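You operate a simulated robot arm through the tools that you are given. There is no shell and no other tool. Be economical: measure what you need, move in short steps, check, and stop when the job is done.

You are at the controls of a simulated two-armed robot. One attempt, no reset.

Task
Pick up the filter marked "F40" from the middle of the board table with one hand, pass it to the other hand and put it on the shelf of the packing table. Set down upright: filter.
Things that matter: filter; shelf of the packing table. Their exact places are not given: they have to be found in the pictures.

Only the result counts: the job must be done as asked and must still hold three seconds after the hand-in. Knocking over, shifting, dropping, spilling or breaking anything else fails it.

Robot
Two 7-joint arms with two-finger grippers on one trunk, on a base that drives. Base frame: it is fixed to the floor where the robot stands at the start and does not move with it; the origin is under the middle of the robot, x ahead of it, y to its left, z up; the surface under the hand at the start is at about z = 0.91. Lengths are in m, angles in rad, forces in N, time in s.
The left shoulder is at the start at [0.073, 0.216, 1.143], the right one opposite. With the tool pointing down near the work surface each hand reaches from about 0.28 to 0.82 m from the robot's upright axis, wherever it stands, measured 20 degrees to its own side. Places, roughly: shelf of the packing table [2.9, -0.1, 0.4]. Payload 3.18 kg a hand.
The tool frame of a hand sits at the grasp point between the pads (the TCP): z along the fingers, y along the line on which they close. The tips reach 0.03 m beyond it. Largest opening 0.144 m; the body of the gripper starts 0.103 m behind the TCP.
Orientation is that of the tool frame in the base frame, as a unit quaternion [w, x, y, z]. With the fingers straight down and closing along the base's y, the tool's x points along the base's -x, its y along +y and its z along -z.

Tools
- The arms move only by the tool send_rows. It takes "left_plan", "right_plan" or both (then of equal length, played together; a hand with none holds still); each is a list of rows, each an object of numbers (a shift or turn left out is 0, a gripper value left out holds the last): "wx", "wy", "wz": the turn, a rotation vector about the tool's x, y, z in rad; "x", "y", "z": the shift along the tool's x, y, z in m; "jaw": the finger opening in m, from 0 to 0.144. In form: [{"wx": .., "wy": .., "wz": .., "x": .., "y": .., "z": .., "jaw": ..}, ...]. A call has 1 to 8 rows; each row is the pose to reach, as a shift and turn from the pose commanded when the call began, along the tool's axes at that moment. Each row takes 0.2 s and may step no farther than 0.05 m and 0.15 rad from the row before; otherwise, or with a gripper value out of range, the whole call is refused. Where a pose cannot be reached the arm comes as near as it can. A force on the tool above 40 N (or 10 N above the force at the start of the call, whichever is more), or a blocked arm, ends the call early, and 0.2 s more pass. Each finger halts on what it meets, pressing with about 27 N; the grip force reading is that of the motor and also rises with nothing between the fingers. The clock runs only during rows and for 0.2 s after the last one: add rows that repeat a pose to give the fingers time. It gives the time, the measured TCP pose, the force on the tool (base axes), the opening and the grip force at its end, in the units of the frame above (readings bear some noise), with the torque about the TCP (base axes, N m) and any sound that the robot's microphone picked up.
- Cameras (640 x 400 px; columns grow to the right, rows downward): "scene" is now at [0.161, 0.0508, 1.3531]; the picture's right is [0.46, -0.89, 0.00], its down [-0.41, -0.21, -0.89] and it looks along [0.79, 0.41, -0.46] (base axes); focal length 255 px, centre (320, 200). "left" rides on the left gripper at [0.076, -0.016, -0.143] in its tool frame; the picture's right is [0.21, 0.98, 0.00], its down [-0.84, 0.18, -0.51] and it looks along [-0.50, 0.11, 0.86] (tool axes); focal length 218 px, centre (320, 200). "right" rides on the right gripper at [0.076, 0.016, -0.143] in its tool frame; the picture's right is [-0.21, 0.98, 0.00], its down [-0.84, -0.18, -0.51] and it looks along [-0.50, -0.11, 0.86] (tool axes); focal length 218 px, centre (320, 200).
- snapshot(camera): a new picture of that camera. No time passes.
- lift_body(by): slides the trunk up (or, below 0, down) by that many m; the arms and the scene camera ride with it, the base frame stays. It gives what a move gives, with no picture.
- steer(legs): drives the robot by 1 to 6 legs, each [ahead, left, turn to the left] in m, m and rad, along the robot's own axes; the way and the turn of a leg run together, so that a leg with both is an arc; at most 1.5 m and 3.142 rad a leg. The arms and the cameras ride along, it lands a little off, and it stops where it bumps. It gives what a move gives.
- pan_tilt(pan, tilt): turns the head with the scene camera to pan (to the left, within 1.396 rad either way) and tilt (down, from -0.506 to 1.204), counted from straight ahead of the robot. It gives what a move gives.
- probe_pixels(camera, pixels): there is no depth. For up to 12 entries [column, row, z] of the newest picture of that camera ("zoom" is the newest enlarged one), the place [x, y] in the base frame at which the ray of that pixel passes the height z, good to about 0.003 m, but the place of the scene camera against the robot may be out by one fixed shift of up to 0.018 m in any direction. No time passes.
- close_up(camera, box): a new picture of the part [left, top, right, bottom] of that camera's present view, enlarged. No time passes.
- job_done(): hands the job in; it is judged then, once.

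Work in short steps. Measure before you move; look again where a grasp or a placing could have gone wrong, and mend it. You have 80 turns and 62 pictures in all, those below and enlarged ones among them. Open the grippers and draw the arms clear of the work before you hand the job in, unless the task says otherwise; then end with one line.

The tools are called as name(argument=value, ...) on one line, values as JSON. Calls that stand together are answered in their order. send_rows: Moves the arms, as the interface text tells. Its arguments: {"type":"object","properties":{"left_plan":{"type":"array","items":{"type":"object","properties":{"wx":{"type":"number"},"wy":{"type":"number"},"wz":{"type":"number"},"x":{"type":"number"},"y":{"type":"number"},"z":{"type":"number"},"jaw":{"type":"number"}}}},"right_plan":{"type":"array","items":{"type":"object","properties":{"wx":{"type":"number"},"wy":{"type":"number"},"wz":{"type":"number"},"x":{"type":"number"},"y":{"type":"number"},"z":{"type":"number"},"jaw":{"type":"number"}}}}},"required":[]} The other tools are called the same way: lift_body (by) slides the trunk up or down; steer (legs) drives the base; pan_tilt (pan, tilt) turns the head that bears the scene camera; snapshot (camera) takes a picture; probe_pixels (camera, pixels) gives the place at which the rays of pixels pass given heights; close_up (camera, box) takes an enlarged picture of a part of a camera's view; job_done () hands the job in.

At the start:

```text
time: 0.0
left_eef_pos: [0.3171, 0.2727, 1.2372]
left_tcp_rot: [0.0, -0.001, 1.0, 0.0]
left_force: [-0.2, -0.4, 0.3]
left_moment: [0.01, 0.01, -0.01]
left_gripper_width: 0.144
left_gripper_force: 0.1
right_eef_pos: [0.416, -0.0426, 1.1372]
right_tcp_rot: [-0.002, 0.0, 1.0, 0.0]
right_force: [0.4, -0.2, 0.0]
right_moment: [0.03, 0.02, 0.0]
right_gripper_width: 0.1441
right_gripper_force: 0.1
trunk travel left (down, up): [-0.225, 0.144]
robot x, y, heading: [-0.0003, -0.001, 0.0]
head pan, tilt: [0.478, 0.483]
```

scene: 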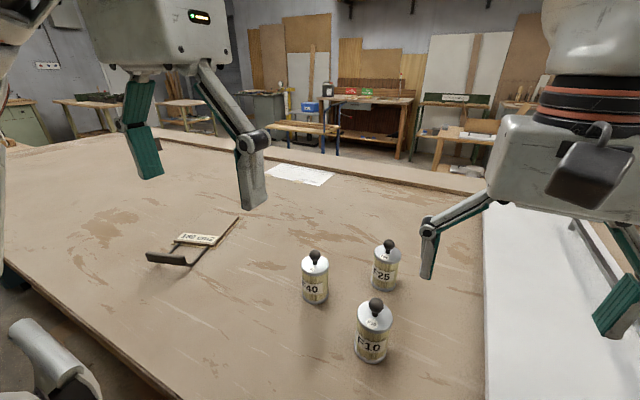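
right: 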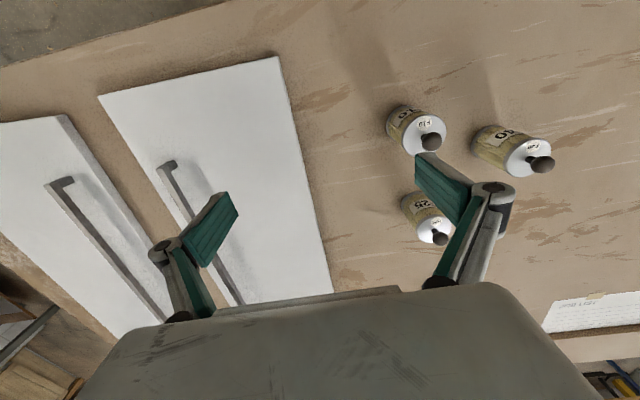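
left: 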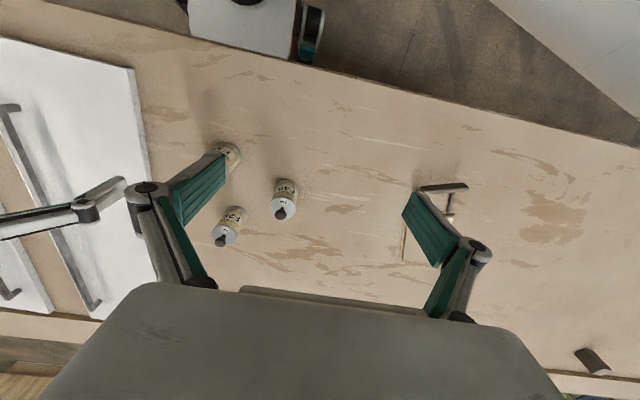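

The scene shows three filters; F40 appears at about (315,280). I zoom in to confirm and measure it.

close_up(camera="scene", box=[260, 220, 420, 380])

probe_pixels(camera="scene", pixels=[[315, 302, 0.91], [315, 262, 1.0], [303, 298, 0.91], [328, 298, 0.91], [371, 360, 0.91], [384, 290, 0.91], [315, 255, 1.03]])

probe_pixels(camera="left", pixels=[[287, 180, 0.91], [279, 214, 1.03], [279, 214, 1.0], [273, 202, 1.0], [295, 202, 1.0], [220, 241, 1.03]])

probe_pixels(camera="right", pixels=[[541, 164, 1.03], [541, 164, 1.0], [475, 140, 0.91], [525, 158, 1.0], [430, 142, 1.03], [440, 238, 1.03]])

```text
2.50 times, centred on (340, 300) of scene
```

zoom: 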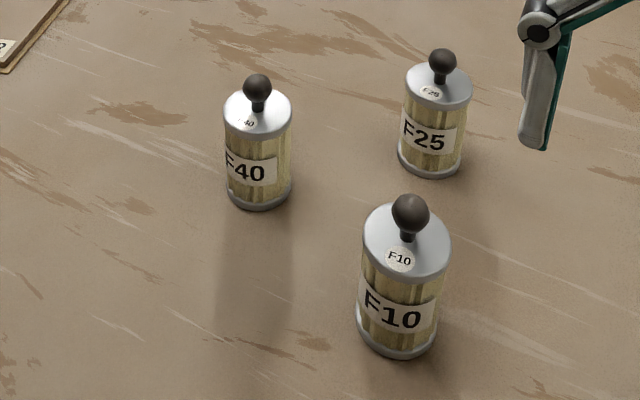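

```text
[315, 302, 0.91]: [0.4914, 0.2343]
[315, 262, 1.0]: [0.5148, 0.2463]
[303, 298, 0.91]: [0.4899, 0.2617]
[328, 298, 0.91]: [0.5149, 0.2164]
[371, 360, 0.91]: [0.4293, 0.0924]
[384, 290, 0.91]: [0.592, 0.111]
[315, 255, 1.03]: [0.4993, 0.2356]
```

```text
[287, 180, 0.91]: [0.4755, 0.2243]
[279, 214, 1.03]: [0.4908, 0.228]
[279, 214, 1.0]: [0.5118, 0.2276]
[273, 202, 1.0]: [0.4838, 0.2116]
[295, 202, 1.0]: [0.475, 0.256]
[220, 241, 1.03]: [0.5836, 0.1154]
```

```text
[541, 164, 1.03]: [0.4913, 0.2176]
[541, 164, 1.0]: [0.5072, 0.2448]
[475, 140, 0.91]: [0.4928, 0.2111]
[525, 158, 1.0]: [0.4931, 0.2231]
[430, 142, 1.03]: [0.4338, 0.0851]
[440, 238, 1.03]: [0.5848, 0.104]
```

F40 is the left/rear one, knob centre about (0.498, 0.228, 1.018). Now look toward the packing table before deciding the grasp.

pan_tilt(pan=0.0, tilt=0.2)

snapshot(camera="scene")

close_up(camera="scene", box=[240, 120, 440, 245])

```text
time: 0.9
left_eef_pos: [0.3184, 0.2733, 1.2365]
left_tcp_rot: [0.0, 0.0, 1.0, 0.001]
left_force: [0.9, 0.4, -0.6]
left_moment: [-0.03, 0.01, -0.03]
left_gripper_width: 0.1441
left_gripper_force: 0.1
right_eef_pos: [0.4163, -0.0418, 1.138]
right_tcp_rot: [-0.001, 0.0, 1.0, 0.0]
right_force: [0.2, 0.1, 0.5]
right_moment: [0.03, -0.04, 0.0]
right_gripper_width: 0.1442
right_gripper_force: 0.0
trunk travel left (down, up): [-0.225, 0.144]
robot x, y, heading: [-0.0004, 0.0003, 0.001]
head pan, tilt: [0.0, 0.201]
```

```text
57 pictures are left
```

scene: 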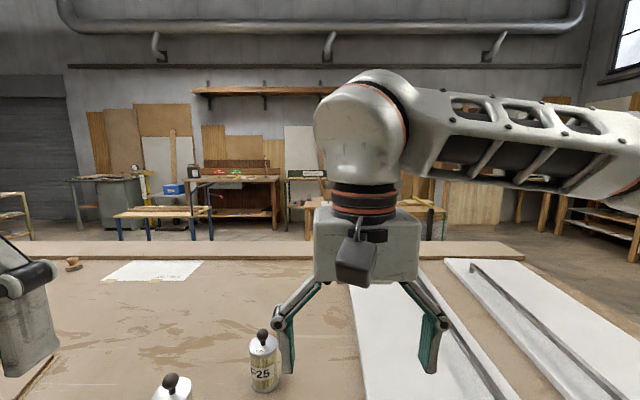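

```text
3.20 times, centred on (340, 182) of scene
```

zoom: 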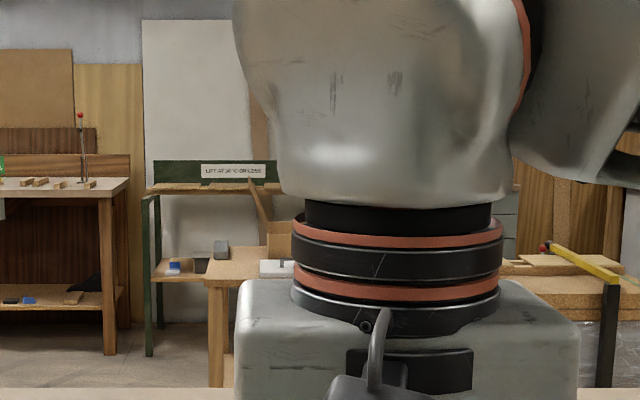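

The right arm hides the packing table; I shift the right hand back and to the right for a clear view.

send_rows(right_plan=[{"y": -0.05}, {"y": -0.1}, {"y": -0.15}, {"y": -0.2}, {"y": -0.25}])

close_up(camera="scene", box=[240, 120, 480, 270])

```text
time: 2.1
left_eef_pos: [0.318, 0.2708, 1.2375]
left_tcp_rot: [0.0, 0.0, 1.0, 0.0]
left_force: [1.5, -0.6, 0.4]
left_moment: [0.03, -0.04, -0.02]
left_gripper_width: 0.1439
left_gripper_force: 0.1
right_eef_pos: [0.4181, -0.2936, 1.1362]
right_tcp_rot: [0.0, 0.0, 1.0, 0.001]
right_force: [0.3, -1.0, -0.1]
right_moment: [0.03, -0.01, 0.01]
right_gripper_width: 0.1443
right_gripper_force: 0.0
trunk travel left (down, up): [-0.225, 0.144]
robot x, y, heading: [0.0017, -0.0033, 0.001]
head pan, tilt: [0.0, 0.201]
```

```text
2.67 times, centred on (360, 195) of scene
```

zoom: 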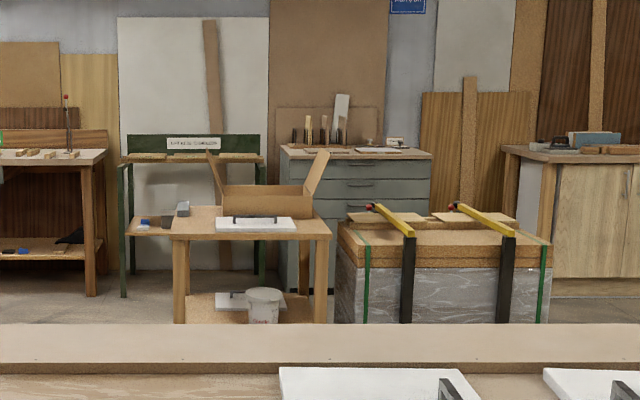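

The wooden table with an open box and a low shelf (zoom ~(250,300)) looks like the packing table. I probe heights.

probe_pixels(camera="zoom", pixels=[[250, 237, 0.9], [250, 237, 0.75], [250, 237, 0.6], [250, 305, 0.4], [250, 300, 0.2], [180, 320, 0.0], [150, 235, 0.4], [150, 215, 0.4], [180, 235, 0.75], [325, 235, 0.75], [150, 225, 0.75], [122, 297, 0.0]])

close_up(camera="scene", box=[270, 160, 380, 250])

```text
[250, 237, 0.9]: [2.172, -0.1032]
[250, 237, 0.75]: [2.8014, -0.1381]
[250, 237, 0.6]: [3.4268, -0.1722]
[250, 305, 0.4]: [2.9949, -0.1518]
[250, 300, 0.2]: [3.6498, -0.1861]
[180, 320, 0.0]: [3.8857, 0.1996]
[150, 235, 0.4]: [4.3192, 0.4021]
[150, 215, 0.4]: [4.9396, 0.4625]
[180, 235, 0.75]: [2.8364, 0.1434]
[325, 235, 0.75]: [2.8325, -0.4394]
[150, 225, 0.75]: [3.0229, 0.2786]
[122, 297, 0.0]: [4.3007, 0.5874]
```

```text
4.44 times, centred on (325, 205) of scene
```

zoom: 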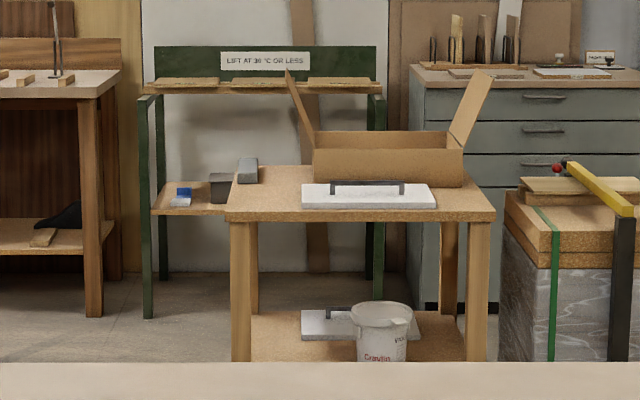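

The packing table (front edge x≈2.83, top ≈0.75) has a low shelf with a bucket and tray. There is writing about the room (sign, paper); I read it, and check sides for a driving route.

close_up(camera="scene", box=[295, 165, 345, 195])

close_up(camera="scene", box=[90, 240, 220, 300])

pan_tilt(pan=-0.9, tilt=0.4)

snapshot(camera="scene")

pan_tilt(pan=0.9, tilt=0.4)

snapshot(camera="scene")

```text
12.80 times, centred on (320, 180) of scene
```

zoom: 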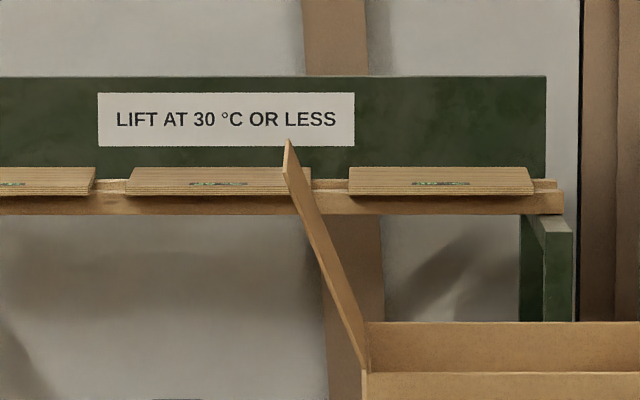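

```text
4.92 times, centred on (155, 270) of scene
```

zoom: 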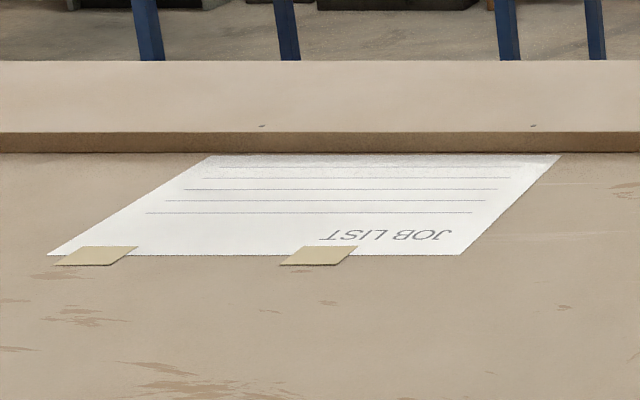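

```text
time: 3.3
left_eef_pos: [0.3176, 0.2736, 1.2362]
left_tcp_rot: [0.0, 0.0, 1.0, 0.001]
left_force: [1.2, -0.1, -0.3]
left_moment: [0.0, 0.04, 0.0]
left_gripper_width: 0.144
left_gripper_force: 0.1
right_eef_pos: [0.4174, -0.2913, 1.1371]
right_tcp_rot: [-0.001, 0.001, 1.0, 0.0]
right_force: [-0.1, 0.4, 1.1]
right_moment: [-0.01, 0.02, 0.01]
right_gripper_width: 0.1442
right_gripper_force: 0.0
trunk travel left (down, up): [-0.225, 0.144]
robot x, y, heading: [-0.0009, -0.0025, -0.004]
head pan, tilt: [-0.901, 0.4]
```

```text
51 pictures are left
```

scene: 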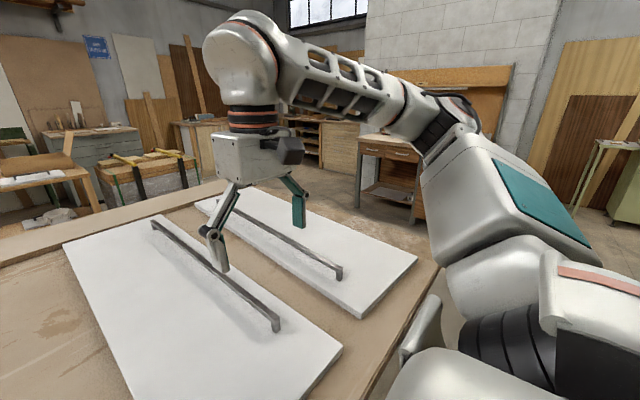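

```text
time: 5.1
left_eef_pos: [0.318, 0.2728, 1.2372]
left_tcp_rot: [0.0, 0.0, 1.0, 0.0]
left_force: [0.2, -0.5, 0.9]
left_moment: [0.01, 0.01, 0.0]
left_gripper_width: 0.1443
left_gripper_force: 0.1
right_eef_pos: [0.419, -0.2913, 1.1366]
right_tcp_rot: [-0.002, 0.0, 1.0, 0.0]
right_force: [0.2, 0.0, 0.7]
right_moment: [-0.01, -0.01, -0.02]
right_gripper_width: 0.1437
right_gripper_force: 0.1
trunk travel left (down, up): [-0.225, 0.144]
robot x, y, heading: [-0.0004, 0.0006, -0.0]
head pan, tilt: [0.901, 0.4]
```

```text
50 pictures are left
```

scene: 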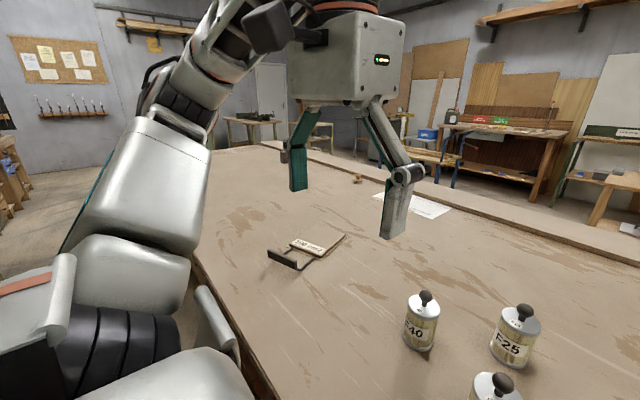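

Route to the right of the board table looks short. I probe the table's right edge corners and floor there, and the left hand's view of the filter.

close_up(camera="scene", box=[255, 220, 355, 280])

pan_tilt(pan=-0.9, tilt=0.5)

snapshot(camera="scene")

```text
6.40 times, centred on (305, 250) of scene
```

zoom: 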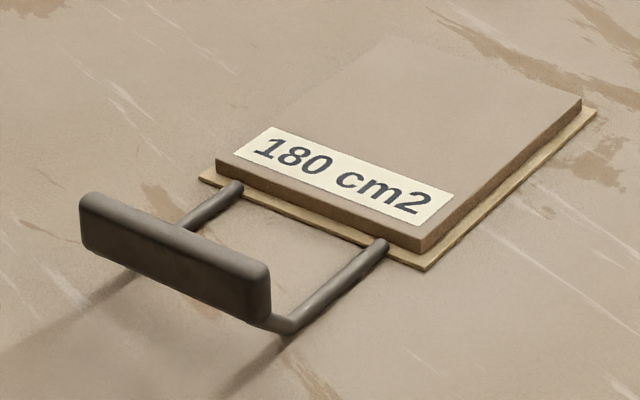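

```text
time: 6.9
left_eef_pos: [0.3181, 0.2729, 1.2367]
left_tcp_rot: [0.0, 0.0, 1.0, 0.0]
left_force: [0.4, -1.5, -0.5]
left_moment: [0.02, -0.05, -0.02]
left_gripper_width: 0.1439
left_gripper_force: 0.1
right_eef_pos: [0.4186, -0.2915, 1.135]
right_tcp_rot: [-0.001, -0.001, 1.0, 0.0]
right_force: [0.3, -0.6, -0.2]
right_moment: [-0.01, -0.03, 0.03]
right_gripper_width: 0.1439
right_gripper_force: 0.1
trunk travel left (down, up): [-0.225, 0.144]
robot x, y, heading: [0.0007, -0.0001, -0.004]
head pan, tilt: [-0.901, 0.499]
```

```text
48 pictures are left
```

scene: 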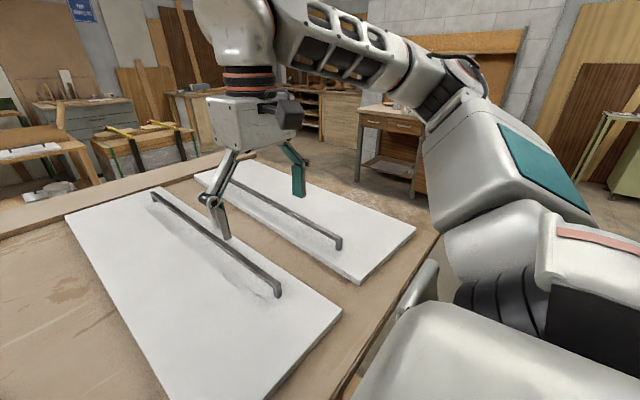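

Those are distractors. I probe the table's edges.

probe_pixels(camera="scene", pixels=[[438, 234, 0.91], [390, 318, 0.91], [340, 395, 0.91], [255, 153, 0.93], [10, 205, 0.93], [400, 205, 0.0], [20, 235, 0.91], [100, 215, 0.0], [75, 215, 0.0]])

```text
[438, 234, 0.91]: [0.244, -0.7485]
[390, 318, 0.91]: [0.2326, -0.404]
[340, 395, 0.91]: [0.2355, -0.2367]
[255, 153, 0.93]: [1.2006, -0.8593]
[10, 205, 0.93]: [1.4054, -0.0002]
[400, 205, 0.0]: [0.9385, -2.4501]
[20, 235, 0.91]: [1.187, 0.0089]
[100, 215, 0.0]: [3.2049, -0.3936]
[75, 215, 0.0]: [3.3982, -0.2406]
```

Table spans x≈0.235–1.4, right edge y≈-0.85. I now move the left hand above F40 while yawing it 90° (camera to the +y side) so it grips along x, leaving the −y side free for the right hand.

send_rows(left_plan=[{"x": -0.02, "y": -0.005, "wz": 0.15}, {"x": -0.045, "y": -0.01, "wz": 0.3}, {"x": -0.07, "y": -0.015, "wz": 0.45}, {"x": -0.09, "y": -0.02, "wz": 0.6}, {"x": -0.115, "y": -0.025, "wz": 0.75}, {"x": -0.14, "y": -0.03, "wz": 0.9}, {"x": -0.16, "y": -0.036, "wz": 1.05}, {"x": -0.18, "y": -0.043, "wz": 1.2, "jaw": 0.1}])

send_rows(left_plan=[{"wz": 0.13}, {"wz": 0.26}, {"wz": 0.371}, {"wz": 0.371}])

snapshot(camera="left")

```text
time: 8.7
left_eef_pos: [0.4402, 0.1499, 1.1323]
left_tcp_rot: [0.124, 0.342, 0.931, 0.015]
left_force: [1.0, -1.1, 0.1]
left_moment: [0.23, 0.12, 0.03]
left_gripper_width: 0.0999
left_gripper_force: 0.1
left hand out of reach, approached as far as the arm can: row 2, 3, 4, 5, 6, 7, 8
right_eef_pos: [0.4182, -0.2955, 1.1354]
right_tcp_rot: [-0.001, 0.001, 1.0, 0.002]
right_force: [0.3, -1.4, -1.2]
right_moment: [0.16, 0.06, 0.0]
right_gripper_width: 0.1439
right_gripper_force: 0.0
trunk travel left (down, up): [-0.225, 0.144]
robot x, y, heading: [0.0023, 0.0002, 0.004]
head pan, tilt: [-0.901, 0.499]
```

```text
time: 9.7
left_eef_pos: [0.3858, 0.1659, 1.0618]
left_tcp_rot: [0.145, 0.492, 0.856, 0.067]
left_force: [1.1, -0.4, 0.0]
left_moment: [0.15, 0.05, 0.05]
left_gripper_width: 0.0998
left_gripper_force: 0.1
left hand out of reach, approached as far as the arm can: row 1, 2, 3, 4
right_eef_pos: [0.4175, -0.2961, 1.1352]
right_tcp_rot: [-0.001, 0.002, 1.0, 0.002]
right_force: [0.5, -0.7, 0.4]
right_moment: [0.18, 0.0, 0.0]
right_gripper_width: 0.144
right_gripper_force: 0.0
trunk travel left (down, up): [-0.225, 0.144]
robot x, y, heading: [0.0007, -0.0005, 0.006]
head pan, tilt: [-0.901, 0.499]
```

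```text
47 pictures are left
```

left: 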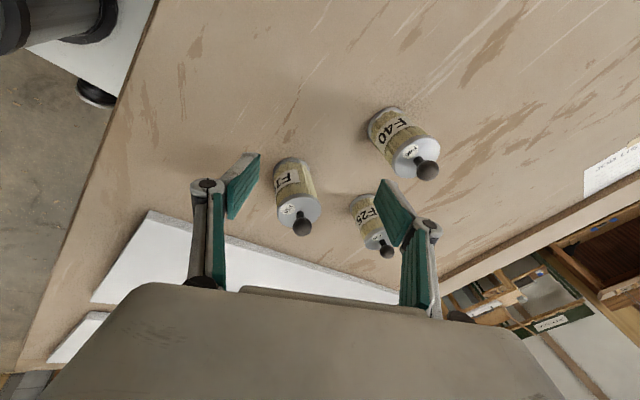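

The 90° yaw seems out of the arm's range; the hand is at (0.386,0.166,1.062), tilted. I make a small retreat along the tool to see which frame is now commanded.

send_rows(left_plan=[{"z": -0.03}, {"z": -0.03}])

```text
time: 10.3
left_eef_pos: [0.3866, 0.1698, 1.06]
left_tcp_rot: [0.144, 0.49, 0.857, 0.065]
left_force: [0.2, 0.7, -1.3]
left_moment: [-0.04, 0.02, 0.01]
left_gripper_width: 0.0999
left_gripper_force: 0.1
left hand out of reach, approached as far as the arm can: row 1, 2
right_eef_pos: [0.4186, -0.2912, 1.1373]
right_tcp_rot: [-0.002, 0.0, 1.0, 0.0]
right_force: [-0.1, 0.6, -0.2]
right_moment: [-0.03, 0.01, 0.0]
right_gripper_width: 0.1441
right_gripper_force: 0.2
trunk travel left (down, up): [-0.225, 0.144]
robot x, y, heading: [0.0014, -0.0025, -0.0]
head pan, tilt: [-0.901, 0.499]
```

The command stayed at the unreachable target. I unwind the yaw and go back to the start place.

send_rows(left_plan=[{"wz": -0.15, "y": -0.022, "x": 0.005, "z": 0.01}, {"wz": -0.3, "y": -0.045, "x": 0.01, "z": 0.02}, {"wz": -0.45, "y": -0.067, "x": 0.015, "z": 0.03}, {"wz": -0.6, "y": -0.09, "x": 0.02, "z": 0.03}, {"wz": -0.75, "y": -0.112, "x": 0.025, "z": 0.03}, {"wz": -0.9, "y": -0.135, "x": 0.03, "z": 0.03}, {"wz": -1.05, "y": -0.157, "x": 0.036, "z": 0.03}, {"wz": -1.2, "y": -0.18, "x": 0.043, "z": 0.03}])

send_rows(left_plan=[{"wz": -0.13}, {"wz": -0.26}, {"wz": -0.371}, {"wz": -0.371}])

```text
time: 11.9
left_eef_pos: [0.2945, 0.069, 1.0188]
left_tcp_rot: [0.164, 0.001, 0.986, -0.013]
left_force: [3.3, -2.2, -1.0]
left_moment: [0.23, 0.21, 0.31]
left_gripper_width: 0.0999
left_gripper_force: 0.1
left hand out of reach, approached as far as the arm can: row 2, 3, 4, 5, 6, 7, 8
right_eef_pos: [0.4179, -0.2906, 1.136]
right_tcp_rot: [0.0, 0.0, 1.0, 0.0]
right_force: [-0.1, 0.5, 0.3]
right_moment: [-0.02, 0.05, 0.0]
right_gripper_width: 0.1439
right_gripper_force: 0.1
trunk travel left (down, up): [-0.225, 0.144]
robot x, y, heading: [0.0031, -0.0037, -0.001]
head pan, tilt: [-0.901, 0.499]
stopped in row 8 (left hand): the force on the tool passed its limit at 198 N (the readings are from after the stop); the commanded pose is now the measured one
```

```text
time: 12.9
left_eef_pos: [0.2942, 0.0679, 1.0179]
left_tcp_rot: [0.158, -0.181, 0.97, -0.043]
left_force: [0.4, -0.1, 0.0]
left_moment: [-0.01, 0.02, -0.02]
left_gripper_width: 0.1001
left_gripper_force: 0.1
right_eef_pos: [0.4184, -0.2924, 1.1373]
right_tcp_rot: [-0.001, 0.001, 1.0, 0.0]
right_force: [-0.5, -0.1, -0.4]
right_moment: [0.0, 0.02, 0.0]
right_gripper_width: 0.144
right_gripper_force: 0.2
trunk travel left (down, up): [-0.225, 0.144]
robot x, y, heading: [-0.001, -0.0011, -0.0]
head pan, tilt: [-0.901, 0.499]
```

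A force of 198 N stopped it; I must see what it touched.

pan_tilt(pan=0.35, tilt=0.75)

snapshot(camera="scene")

snapshot(camera="left")

snapshot(camera="right")

```text
time: 14.4
left_eef_pos: [0.2934, 0.0694, 1.0175]
left_tcp_rot: [0.157, -0.181, 0.97, -0.042]
left_force: [-0.4, 0.4, -0.5]
left_moment: [0.05, 0.0, 0.0]
left_gripper_width: 0.1002
left_gripper_force: 0.1
right_eef_pos: [0.4181, -0.2913, 1.1371]
right_tcp_rot: [-0.001, -0.001, 1.0, 0.0]
right_force: [-0.7, 0.8, 0.0]
right_moment: [0.06, -0.01, -0.01]
right_gripper_width: 0.1439
right_gripper_force: 0.2
trunk travel left (down, up): [-0.225, 0.144]
robot x, y, heading: [-0.0009, -0.0013, 0.005]
head pan, tilt: [0.351, 0.75]
```

```text
46 pictures are left
```

scene: 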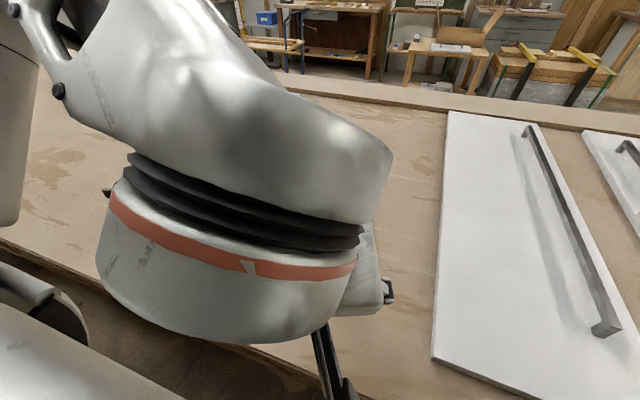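

```text
45 pictures are left
```

left: 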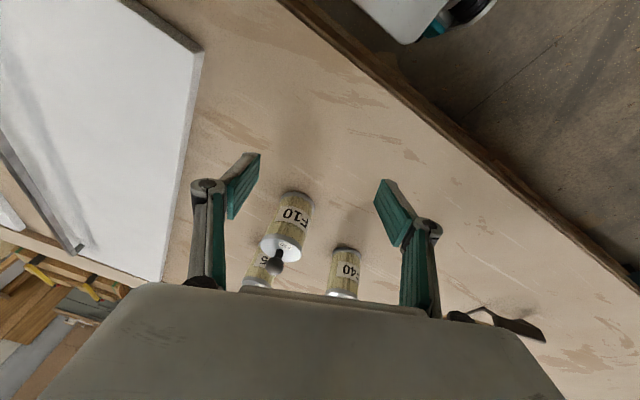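

```text
44 pictures are left
```

right: 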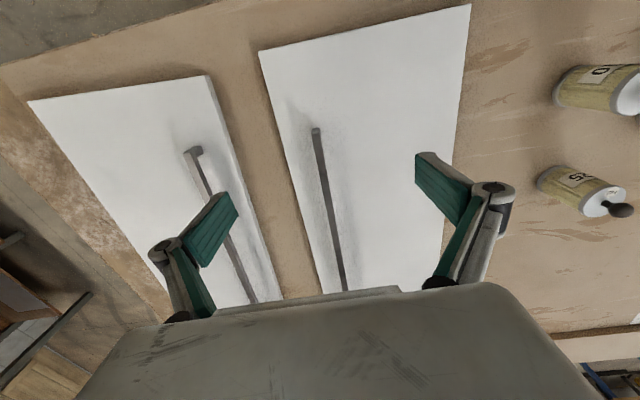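

All three filters still stand and look unmoved; the contact was the arm against the robot itself. I bring the left hand back out and level it.

send_rows(left_plan=[{"x": -0.015, "y": 0.021, "z": -0.012, "wx": -0.011, "wy": 0.04, "wz": 0.046}, {"x": -0.03, "y": 0.042, "z": -0.023, "wx": -0.022, "wy": 0.081, "wz": 0.093}, {"x": -0.045, "y": 0.062, "z": -0.035, "wx": -0.032, "wy": 0.121, "wz": 0.139}, {"x": -0.06, "y": 0.083, "z": -0.047, "wx": -0.043, "wy": 0.162, "wz": 0.186}, {"x": -0.075, "y": 0.104, "z": -0.058, "wx": -0.054, "wy": 0.202, "wz": 0.232}, {"x": -0.09, "y": 0.125, "z": -0.07, "wx": -0.064, "wy": 0.242, "wz": 0.278}, {"x": -0.104, "y": 0.145, "z": -0.082, "wx": -0.075, "wy": 0.283, "wz": 0.325}, {"x": -0.119, "y": 0.166, "z": -0.093, "wx": -0.086, "wy": 0.323, "wz": 0.371}])

snapshot(camera="scene")

```text
time: 16.2
left_eef_pos: [0.3136, 0.2701, 1.1169]
left_tcp_rot: [-0.001, 0.003, 1.0, 0.0]
left_force: [-0.3, 0.0, -0.4]
left_moment: [-0.01, -0.02, -0.04]
left_gripper_width: 0.0997
left_gripper_force: 0.1
left hand out of reach, approached as far as the arm can: row 1, 2
right_eef_pos: [0.4168, -0.2915, 1.137]
right_tcp_rot: [0.0, -0.001, 1.0, 0.0]
right_force: [-0.6, -0.2, -0.3]
right_moment: [-0.02, -0.04, -0.02]
right_gripper_width: 0.1442
right_gripper_force: 0.0
trunk travel left (down, up): [-0.225, 0.144]
robot x, y, heading: [0.0015, -0.0004, 0.001]
head pan, tilt: [0.351, 0.75]
```

```text
43 pictures are left
```

scene: 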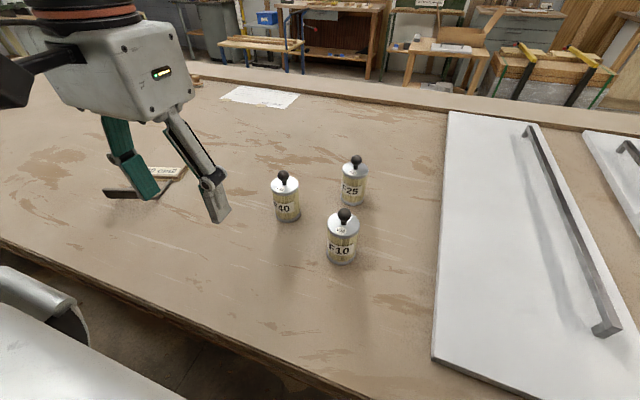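

Clear again; F40 at (287,205) still upright. With no yaw, I move the left hand above F40 in short steps at z≈1.11.

send_rows(left_plan=[{"x": -0.03, "y": -0.01}, {"x": -0.06, "y": -0.02}, {"x": -0.09, "y": -0.03}, {"x": -0.12, "y": -0.035}, {"x": -0.15, "y": -0.04}])

snapshot(camera="left")

probe_pixels(camera="scene", pixels=[[283, 175, 1.0185], [287, 218, 0.91], [273, 213, 0.91], [300, 216, 0.91]])

```text
time: 17.4
left_eef_pos: [0.4647, 0.2277, 1.1175]
left_tcp_rot: [-0.003, 0.002, 1.0, 0.001]
left_force: [-0.7, 0.2, -0.1]
left_moment: [0.03, 0.0, -0.01]
left_gripper_width: 0.1001
left_gripper_force: 0.1
right_eef_pos: [0.4184, -0.2916, 1.1351]
right_tcp_rot: [-0.001, 0.001, 1.0, 0.0]
right_force: [0.6, 0.0, -0.2]
right_moment: [0.02, 0.04, 0.0]
right_gripper_width: 0.1439
right_gripper_force: 0.0
trunk travel left (down, up): [-0.225, 0.144]
robot x, y, heading: [0.0045, -0.0016, -0.001]
head pan, tilt: [0.351, 0.75]
```

```text
42 pictures are left
```

left: 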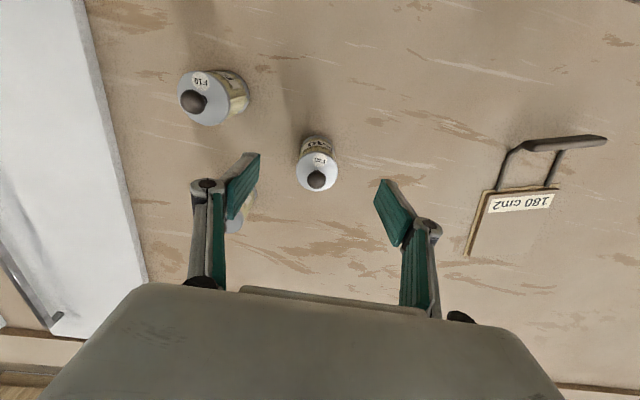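

```text
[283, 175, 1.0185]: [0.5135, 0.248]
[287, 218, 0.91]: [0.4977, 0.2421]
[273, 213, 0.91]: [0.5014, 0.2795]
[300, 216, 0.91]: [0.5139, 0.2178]
```

F40's knob is at (316,180) in the left view. I probe it and the body edges.

probe_pixels(camera="left", pixels=[[316, 180, 1.018], [318, 172, 0.995], [298, 172, 0.995], [338, 172, 0.995], [318, 190, 0.995], [318, 153, 0.995], [318, 136, 0.91]])

close_up(camera="left", box=[280, 120, 360, 200])

```text
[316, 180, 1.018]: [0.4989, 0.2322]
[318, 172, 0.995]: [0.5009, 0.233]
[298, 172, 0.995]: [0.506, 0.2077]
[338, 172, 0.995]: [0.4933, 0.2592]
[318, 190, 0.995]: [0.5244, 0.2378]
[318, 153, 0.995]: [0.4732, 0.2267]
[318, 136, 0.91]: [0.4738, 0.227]
```

```text
5.00 times, centred on (320, 160) of left
```

zoom: 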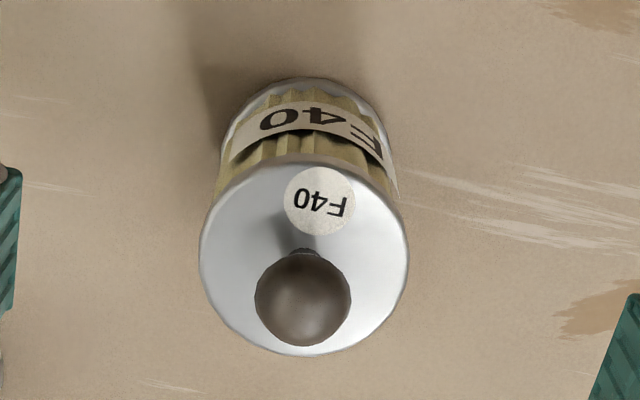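

Axis ≈ (0.499, 0.232), diameter ≈ 0.053. Centre and descend to z≈1.00 (tips at ~0.97, body top ≈0.995).

send_rows(left_plan=[{"x": -0.034, "y": 0.004}, {"x": -0.034, "y": 0.004, "z": 0.03}, {"x": -0.034, "y": 0.004, "z": 0.06}, {"x": -0.034, "y": 0.004, "z": 0.09}, {"x": -0.034, "y": 0.004, "z": 0.117}, {"x": -0.034, "y": 0.004, "z": 0.117}])

snapshot(camera="left")

```text
time: 18.8
left_eef_pos: [0.4963, 0.2312, 1.0004]
left_tcp_rot: [-0.002, 0.003, 1.0, 0.001]
left_force: [0.2, -0.1, -0.5]
left_moment: [-0.01, -0.02, 0.03]
left_gripper_width: 0.0999
left_gripper_force: 0.1
right_eef_pos: [0.4177, -0.2916, 1.1374]
right_tcp_rot: [-0.001, 0.0, 1.0, 0.0]
right_force: [0.4, 0.1, -0.8]
right_moment: [-0.03, 0.02, 0.01]
right_gripper_width: 0.1438
right_gripper_force: 0.1
trunk travel left (down, up): [-0.225, 0.144]
robot x, y, heading: [-0.0005, -0.0019, -0.004]
head pan, tilt: [0.351, 0.75]
```

```text
40 pictures are left
```

left: 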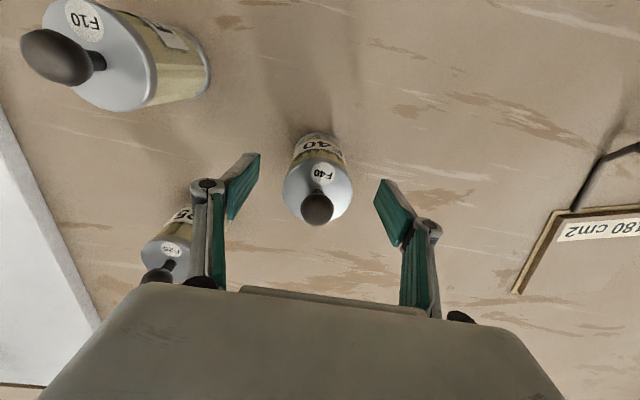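

F40's lid centre (317,193) coincides with the TCP pixel (320,192). Close the jaws.

send_rows(left_plan=[{"jaw": 0.07}, {"jaw": 0.05}, {"jaw": 0.03}, {"jaw": 0.03}, {"jaw": 0.03}])

snapshot(camera="left")

```text
time: 20.0
left_eef_pos: [0.4954, 0.2327, 1.0007]
left_tcp_rot: [-0.001, 0.002, 1.0, 0.001]
left_force: [-0.2, 0.1, 0.6]
left_moment: [0.04, 0.04, 0.0]
left_gripper_width: 0.055
left_gripper_force: 27.0
right_eef_pos: [0.418, -0.2925, 1.1361]
right_tcp_rot: [0.0, 0.0, 1.0, 0.0]
right_force: [0.3, 0.1, -0.4]
right_moment: [-0.01, -0.01, 0.01]
right_gripper_width: 0.1441
right_gripper_force: 0.1
trunk travel left (down, up): [-0.225, 0.144]
robot x, y, heading: [0.0026, -0.001, 0.003]
head pan, tilt: [0.351, 0.75]
```

```text
39 pictures are left
```

left: 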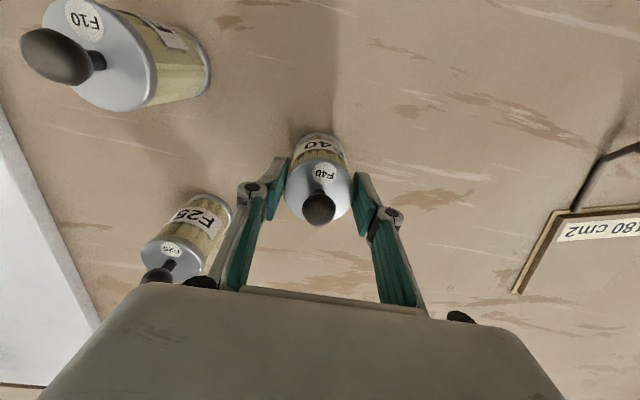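

Gripped at 0.055 m, 27 N. Lift straight up.

send_rows(left_plan=[{"z": -0.02}, {"z": -0.045}, {"z": -0.075}, {"z": -0.105}, {"z": -0.135}, {"z": -0.135}])

snapshot(camera="scene")

```text
time: 21.4
left_eef_pos: [0.4992, 0.2313, 1.1365]
left_tcp_rot: [-0.003, 0.002, 1.0, 0.0]
left_force: [-0.7, 0.0, -1.3]
left_moment: [0.0, -0.01, 0.01]
left_gripper_width: 0.0551
left_gripper_force: 27.1
right_eef_pos: [0.4188, -0.2915, 1.1368]
right_tcp_rot: [-0.001, 0.0, 1.0, 0.0]
right_force: [-0.9, 0.5, -0.4]
right_moment: [0.03, 0.01, 0.0]
right_gripper_width: 0.1442
right_gripper_force: 0.0
trunk travel left (down, up): [-0.225, 0.144]
robot x, y, heading: [-0.0004, -0.0006, 0.0]
head pan, tilt: [0.351, 0.75]
```

```text
38 pictures are left
```

scene: 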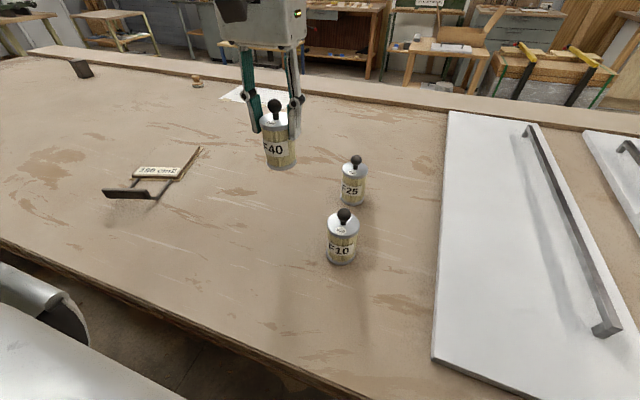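

F40 is held well; the others are untouched. Before the handover I'd move clear of the table; I check the right side for free floor.

pan_tilt(pan=-1.39, tilt=0.5)

snapshot(camera="scene")

```text
time: 23.1
left_eef_pos: [0.4978, 0.2318, 1.1362]
left_tcp_rot: [-0.002, 0.002, 1.0, 0.002]
left_force: [-0.2, 0.0, -1.3]
left_moment: [0.01, 0.02, -0.01]
left_gripper_width: 0.0549
left_gripper_force: 27.2
right_eef_pos: [0.4189, -0.2932, 1.1369]
right_tcp_rot: [0.0, 0.0, 1.0, 0.0]
right_force: [-0.4, -0.7, -0.4]
right_moment: [-0.01, 0.02, 0.01]
right_gripper_width: 0.1442
right_gripper_force: 0.0
trunk travel left (down, up): [-0.225, 0.144]
robot x, y, heading: [0.0017, 0.0011, 0.003]
head pan, tilt: [-1.389, 0.499]
```

```text
37 pictures are left
```

scene: 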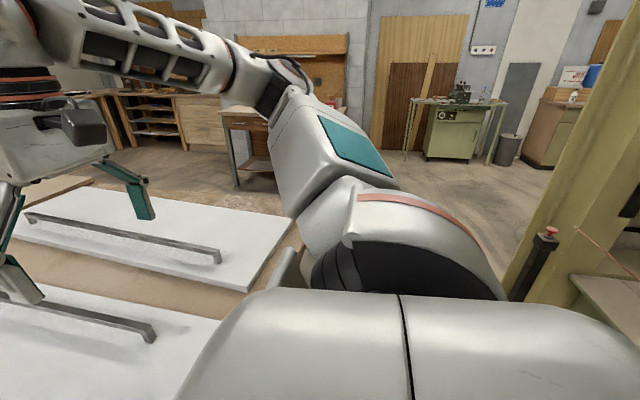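

A post/machine stands right-behind. I probe its place.

probe_pixels(camera="scene", pixels=[[510, 295, 0.0], [510, 295, 0.4], [545, 232, 0.9], [575, 275, 0.85], [400, 200, 0.0], [300, 270, 0.0], [480, 220, 0.0], [240, 185, 0.0]])

```text
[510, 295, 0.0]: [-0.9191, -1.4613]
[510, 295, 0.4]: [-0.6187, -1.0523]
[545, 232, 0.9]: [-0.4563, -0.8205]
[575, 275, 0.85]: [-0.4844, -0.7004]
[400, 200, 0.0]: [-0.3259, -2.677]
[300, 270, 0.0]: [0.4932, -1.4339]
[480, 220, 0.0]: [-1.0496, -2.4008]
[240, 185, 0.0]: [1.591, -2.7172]
```

The corridor beside the table is narrow, so I do the handover here, above the table. First raise the trunk for clearance, then begin pitching the right tool forward in small steps.

lift_body(by=0.12)

pan_tilt(pan=0.1, tilt=0.4)

send_rows(right_plan=[{"x": -0.02, "wy": -0.14}, {"x": -0.04, "wy": -0.28}, {"x": -0.06, "wy": -0.42}])

```text
time: 24.6
left_eef_pos: [0.4985, 0.2307, 1.2559]
left_tcp_rot: [-0.002, 0.003, 1.0, 0.0]
left_force: [1.1, -0.2, -0.6]
left_moment: [0.0, -0.02, -0.01]
left_gripper_width: 0.0549
left_gripper_force: 27.1
right_eef_pos: [0.4183, -0.2924, 1.2572]
right_tcp_rot: [-0.001, 0.0, 1.0, 0.001]
right_force: [0.3, 0.3, -0.3]
right_moment: [-0.01, 0.02, -0.01]
right_gripper_width: 0.1439
right_gripper_force: 0.0
trunk travel left (down, up): [-0.345, 0.024]
robot x, y, heading: [-0.0019, 0.0057, 0.006]
head pan, tilt: [-1.389, 0.499]
```

```text
time: 26.2
left_eef_pos: [0.4965, 0.2304, 1.2559]
left_tcp_rot: [-0.002, 0.002, 1.0, 0.001]
left_force: [0.4, 0.2, -0.7]
left_moment: [0.0, 0.04, -0.01]
left_gripper_width: 0.0551
left_gripper_force: 26.7
right_eef_pos: [0.4187, -0.2918, 1.2573]
right_tcp_rot: [-0.001, 0.0, 1.0, 0.0]
right_force: [0.5, 0.2, -0.1]
right_moment: [0.02, -0.01, 0.0]
right_gripper_width: 0.1442
right_gripper_force: 0.1
trunk travel left (down, up): [-0.345, 0.024]
robot x, y, heading: [0.0009, -0.0027, -0.003]
head pan, tilt: [0.099, 0.4]
```

```text
time: 27.0
left_eef_pos: [0.4965, 0.2308, 1.2561]
left_tcp_rot: [-0.001, 0.002, 1.0, 0.001]
left_force: [-0.4, -0.7, -1.6]
left_moment: [0.0, 0.03, 0.0]
left_gripper_width: 0.0548
left_gripper_force: 27.4
right_eef_pos: [0.4773, -0.2924, 1.2583]
right_tcp_rot: [0.209, 0.001, 0.978, 0.001]
right_force: [-0.7, 1.0, -0.5]
right_moment: [-0.01, -0.03, 0.02]
right_gripper_width: 0.144
right_gripper_force: 0.2
trunk travel left (down, up): [-0.345, 0.024]
robot x, y, heading: [0.0009, -0.0005, 0.001]
head pan, tilt: [0.099, 0.4]
```

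The pitch works (24°). Continue to about 65° from vertical, in place.

send_rows(right_plan=[{"wy": -0.14}, {"wy": -0.28}, {"wy": -0.42}])

send_rows(right_plan=[{"wy": -0.14}, {"wy": -0.294}])

snapshot(camera="scene")

```text
time: 27.8
left_eef_pos: [0.4966, 0.2307, 1.2562]
left_tcp_rot: [-0.001, 0.003, 1.0, 0.001]
left_force: [-0.2, -0.9, -2.0]
left_moment: [0.02, 0.01, -0.02]
left_gripper_width: 0.0549
left_gripper_force: 27.2
right_eef_pos: [0.4765, -0.293, 1.2563]
right_tcp_rot: [0.408, 0.0, 0.913, 0.001]
right_force: [-1.6, 0.2, 0.7]
right_moment: [-0.02, 0.01, 0.02]
right_gripper_width: 0.1439
right_gripper_force: 0.0
trunk travel left (down, up): [-0.345, 0.024]
robot x, y, heading: [0.0006, -0.0021, -0.002]
head pan, tilt: [0.099, 0.4]
```

```text
refused: row 2 steps farther than a row can; nothing moved
```

```text
36 pictures are left
```

scene: 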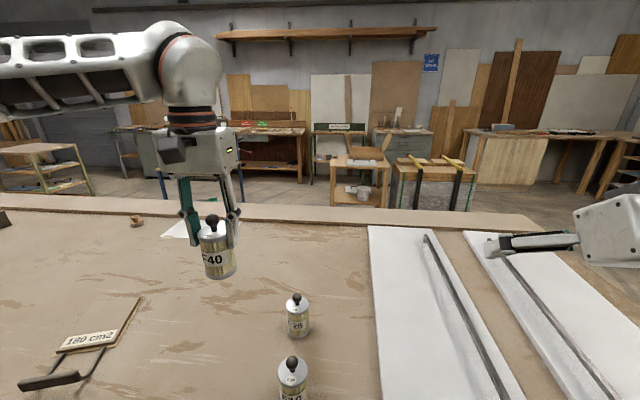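

F40 hangs straight. I finish the right pitch (to ≈65°) and carry the left hand toward a meeting point near (0.60, 0.03), both in small steps.

send_rows(left_plan=[{"x": -0.02, "y": -0.03}, {"x": -0.04, "y": -0.06}, {"x": -0.06, "y": -0.09}, {"x": -0.08, "y": -0.12}, {"x": -0.09, "y": -0.15}, {"x": -0.1, "y": -0.18}, {"x": -0.105, "y": -0.2}], right_plan=[{"wy": -0.1}, {"wy": -0.2}, {"wy": -0.296}, {"wy": -0.296}, {"wy": -0.296}, {"wy": -0.296}, {"wy": -0.296}])

```text
time: 29.4
left_eef_pos: [0.6014, 0.0292, 1.2541]
left_tcp_rot: [-0.002, 0.002, 1.0, 0.0]
left_force: [-0.3, -0.2, -2.0]
left_moment: [0.02, 0.01, -0.04]
left_gripper_width: 0.055
left_gripper_force: 26.9
right_eef_pos: [0.5269, -0.2941, 1.2823]
right_tcp_rot: [0.537, 0.0, 0.844, 0.0]
right_force: [0.0, -0.3, -0.6]
right_moment: [-0.01, -0.01, 0.02]
right_gripper_width: 0.144
right_gripper_force: 0.0
right hand out of reach, approached as far as the arm can: row 1, 2, 3, 4, 5, 6, 7
trunk travel left (down, up): [-0.345, 0.024]
robot x, y, heading: [-0.0014, 0.001, -0.0]
head pan, tilt: [0.099, 0.4]
```

The 65° pitch is only reachable farther out. I move the right hand forward and a bit down to see that it settles.

send_rows(right_plan=[{"x": 0.003, "z": 0.029}, {"x": 0.006, "z": 0.058}, {"x": 0.009, "z": 0.087}, {"x": 0.012, "z": 0.116}])

```text
time: 30.4
left_eef_pos: [0.6019, 0.0288, 1.2543]
left_tcp_rot: [-0.001, 0.003, 1.0, 0.0]
left_force: [0.2, 0.5, -1.3]
left_moment: [-0.03, -0.01, 0.02]
left_gripper_width: 0.0551
left_gripper_force: 26.7
right_eef_pos: [0.6261, -0.2928, 1.2196]
right_tcp_rot: [0.537, 0.001, 0.843, 0.0]
right_force: [-0.3, 0.1, 0.9]
right_moment: [-0.01, -0.01, 0.0]
right_gripper_width: 0.144
right_gripper_force: 0.0
trunk travel left (down, up): [-0.345, 0.024]
robot x, y, heading: [-0.0033, 0.0012, 0.004]
head pan, tilt: [0.099, 0.4]
```

Now reachable. I move the left hand out and slightly down to ≈(0.695, 0.0, 1.21) for the meeting point.

send_rows(left_plan=[{"x": -0.025, "y": -0.008, "z": 0.012}, {"x": -0.05, "y": -0.016, "z": 0.024}, {"x": -0.075, "y": -0.024, "z": 0.036}, {"x": -0.095, "y": -0.03, "z": 0.045}])

```text
time: 31.4
left_eef_pos: [0.6308, 0.0101, 1.2004]
left_tcp_rot: [-0.001, 0.003, 1.0, 0.0]
left_force: [-0.3, 0.1, -0.6]
left_moment: [0.02, -0.01, 0.01]
left_gripper_width: 0.0549
left_gripper_force: 27.4
left hand out of reach, approached as far as the arm can: row 1, 2, 3, 4
right_eef_pos: [0.6249, -0.2932, 1.2205]
right_tcp_rot: [0.537, 0.0, 0.843, 0.001]
right_force: [0.2, 0.1, 0.3]
right_moment: [0.01, -0.02, -0.01]
right_gripper_width: 0.1441
right_gripper_force: 0.0
trunk travel left (down, up): [-0.345, 0.024]
robot x, y, heading: [0.0006, 0.0041, -0.001]
head pan, tilt: [0.099, 0.4]
```

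Left is at its reach limit around x=0.63; I'll meet there, slightly lower. Left goes down 0.03.

send_rows(left_plan=[{"z": 0.015, "x": 0.01}, {"z": 0.03, "x": 0.015}, {"z": 0.03, "x": 0.015}])

```text
time: 32.2
left_eef_pos: [0.6154, 0.0094, 1.1694]
left_tcp_rot: [-0.001, 0.002, 1.0, 0.0]
left_force: [-0.6, -0.2, -1.3]
left_moment: [-0.04, 0.03, 0.01]
left_gripper_width: 0.0548
left_gripper_force: 26.8
right_eef_pos: [0.6245, -0.2949, 1.2202]
right_tcp_rot: [0.537, 0.001, 0.843, 0.0]
right_force: [-0.1, 0.0, -0.5]
right_moment: [-0.02, 0.0, -0.04]
right_gripper_width: 0.1439
right_gripper_force: 0.1
trunk travel left (down, up): [-0.345, 0.024]
robot x, y, heading: [0.0016, -0.0042, 0.002]
head pan, tilt: [0.099, 0.4]
```

Left at (0.615,0.009,1.169); filter axis ≈(0.6185,0.010), base ≈1.079. Right target TCP (0.6185,0.010,1.110); first I draw the right hand back to x≈0.51, still at y=-0.29.

send_rows(right_plan=[{"x": 0.026, "z": -0.02}, {"x": 0.051, "z": -0.04}, {"x": 0.077, "z": -0.06}, {"x": 0.102, "z": -0.079, "jaw": 0.11}, {"x": 0.102, "z": -0.079}])

```text
time: 33.4
left_eef_pos: [0.6145, 0.0098, 1.1716]
left_tcp_rot: [-0.001, 0.003, 1.0, 0.0]
left_force: [0.1, -0.3, -1.8]
left_moment: [0.01, -0.03, -0.02]
left_gripper_width: 0.0548
left_gripper_force: 27.4
right_eef_pos: [0.5483, -0.295, 1.2148]
right_tcp_rot: [0.534, 0.0, 0.845, 0.0]
right_force: [0.3, 0.7, 0.4]
right_moment: [-0.01, 0.02, -0.01]
right_gripper_width: 0.1101
right_gripper_force: 0.1
right hand out of reach, approached as far as the arm can: row 1, 2, 3, 4, 5
trunk travel left (down, up): [-0.345, 0.024]
robot x, y, heading: [-0.0009, 0.0001, -0.003]
head pan, tilt: [0.099, 0.4]
```

It seems a folded-elbow limit close to the shoulder; nearer the centre line it should ease. I move to y≈-0.15 and retry drawing back.

send_rows(right_plan=[{"y": 0.04}, {"y": 0.08}, {"y": 0.12}, {"y": 0.145}])

send_rows(right_plan=[{"x": 0.02, "z": -0.015}, {"x": 0.04, "z": -0.03}, {"x": 0.055, "z": -0.04}])

```text
time: 34.4
left_eef_pos: [0.615, 0.0099, 1.1703]
left_tcp_rot: [-0.002, 0.002, 1.0, 0.0]
left_force: [0.2, -0.2, -1.1]
left_moment: [-0.03, -0.02, 0.0]
left_gripper_width: 0.0547
left_gripper_force: 27.0
right_eef_pos: [0.5481, -0.1525, 1.217]
right_tcp_rot: [0.537, 0.001, 0.844, 0.0]
right_force: [-0.4, 0.7, 0.7]
right_moment: [0.0, 0.01, 0.04]
right_gripper_width: 0.1102
right_gripper_force: 0.1
trunk travel left (down, up): [-0.345, 0.024]
robot x, y, heading: [0.0034, -0.0007, 0.001]
head pan, tilt: [0.099, 0.4]
```

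```text
time: 35.2
left_eef_pos: [0.6146, 0.0098, 1.1701]
left_tcp_rot: [-0.002, 0.002, 1.0, 0.0]
left_force: [-0.4, 0.3, -0.6]
left_moment: [0.01, -0.02, -0.03]
left_gripper_width: 0.055
left_gripper_force: 26.5
right_eef_pos: [0.511, -0.1418, 1.1879]
right_tcp_rot: [0.537, 0.0, 0.844, 0.0]
right_force: [-0.2, -0.1, 0.2]
right_moment: [-0.01, -0.01, 0.02]
right_gripper_width: 0.1101
right_gripper_force: 0.1
right hand out of reach, approached as far as the arm can: row 2, 3
trunk travel left (down, up): [-0.345, 0.024]
robot x, y, heading: [-0.0003, -0.0017, -0.004]
head pan, tilt: [0.099, 0.4]
```

Good: (0.511,-0.142,1.188). Now bring the right hand across to y≈0.010, staying behind the filter.

send_rows(right_plan=[{"y": 0.04}, {"y": 0.08}, {"y": 0.12}, {"y": 0.152}, {"y": 0.152}])

snapshot(camera="right")

snapshot(camera="scene")

```text
time: 36.4
left_eef_pos: [0.6162, 0.0082, 1.1701]
left_tcp_rot: [-0.002, 0.002, 1.0, 0.001]
left_force: [0.8, -1.2, -0.7]
left_moment: [0.01, 0.01, 0.03]
left_gripper_width: 0.0551
left_gripper_force: 27.3
right_eef_pos: [0.5141, 0.0072, 1.1918]
right_tcp_rot: [0.535, 0.009, 0.845, 0.003]
right_force: [0.5, -0.6, 0.5]
right_moment: [0.04, -0.02, 0.0]
right_gripper_width: 0.1103
right_gripper_force: 0.0
trunk travel left (down, up): [-0.345, 0.024]
robot x, y, heading: [0.0021, -0.0002, 0.0]
head pan, tilt: [0.099, 0.4]
```

```text
35 pictures are left
```

right: 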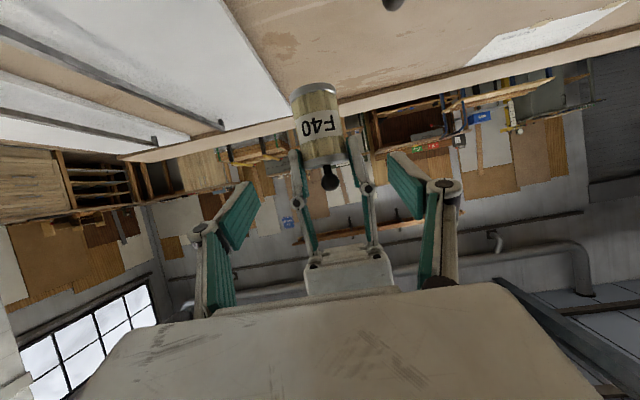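

```text
34 pictures are left
```

scene: 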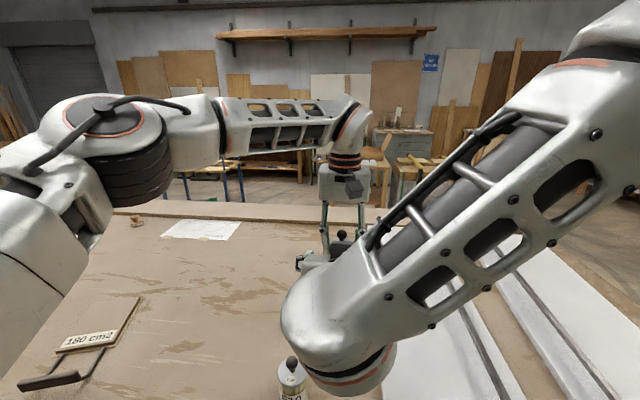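

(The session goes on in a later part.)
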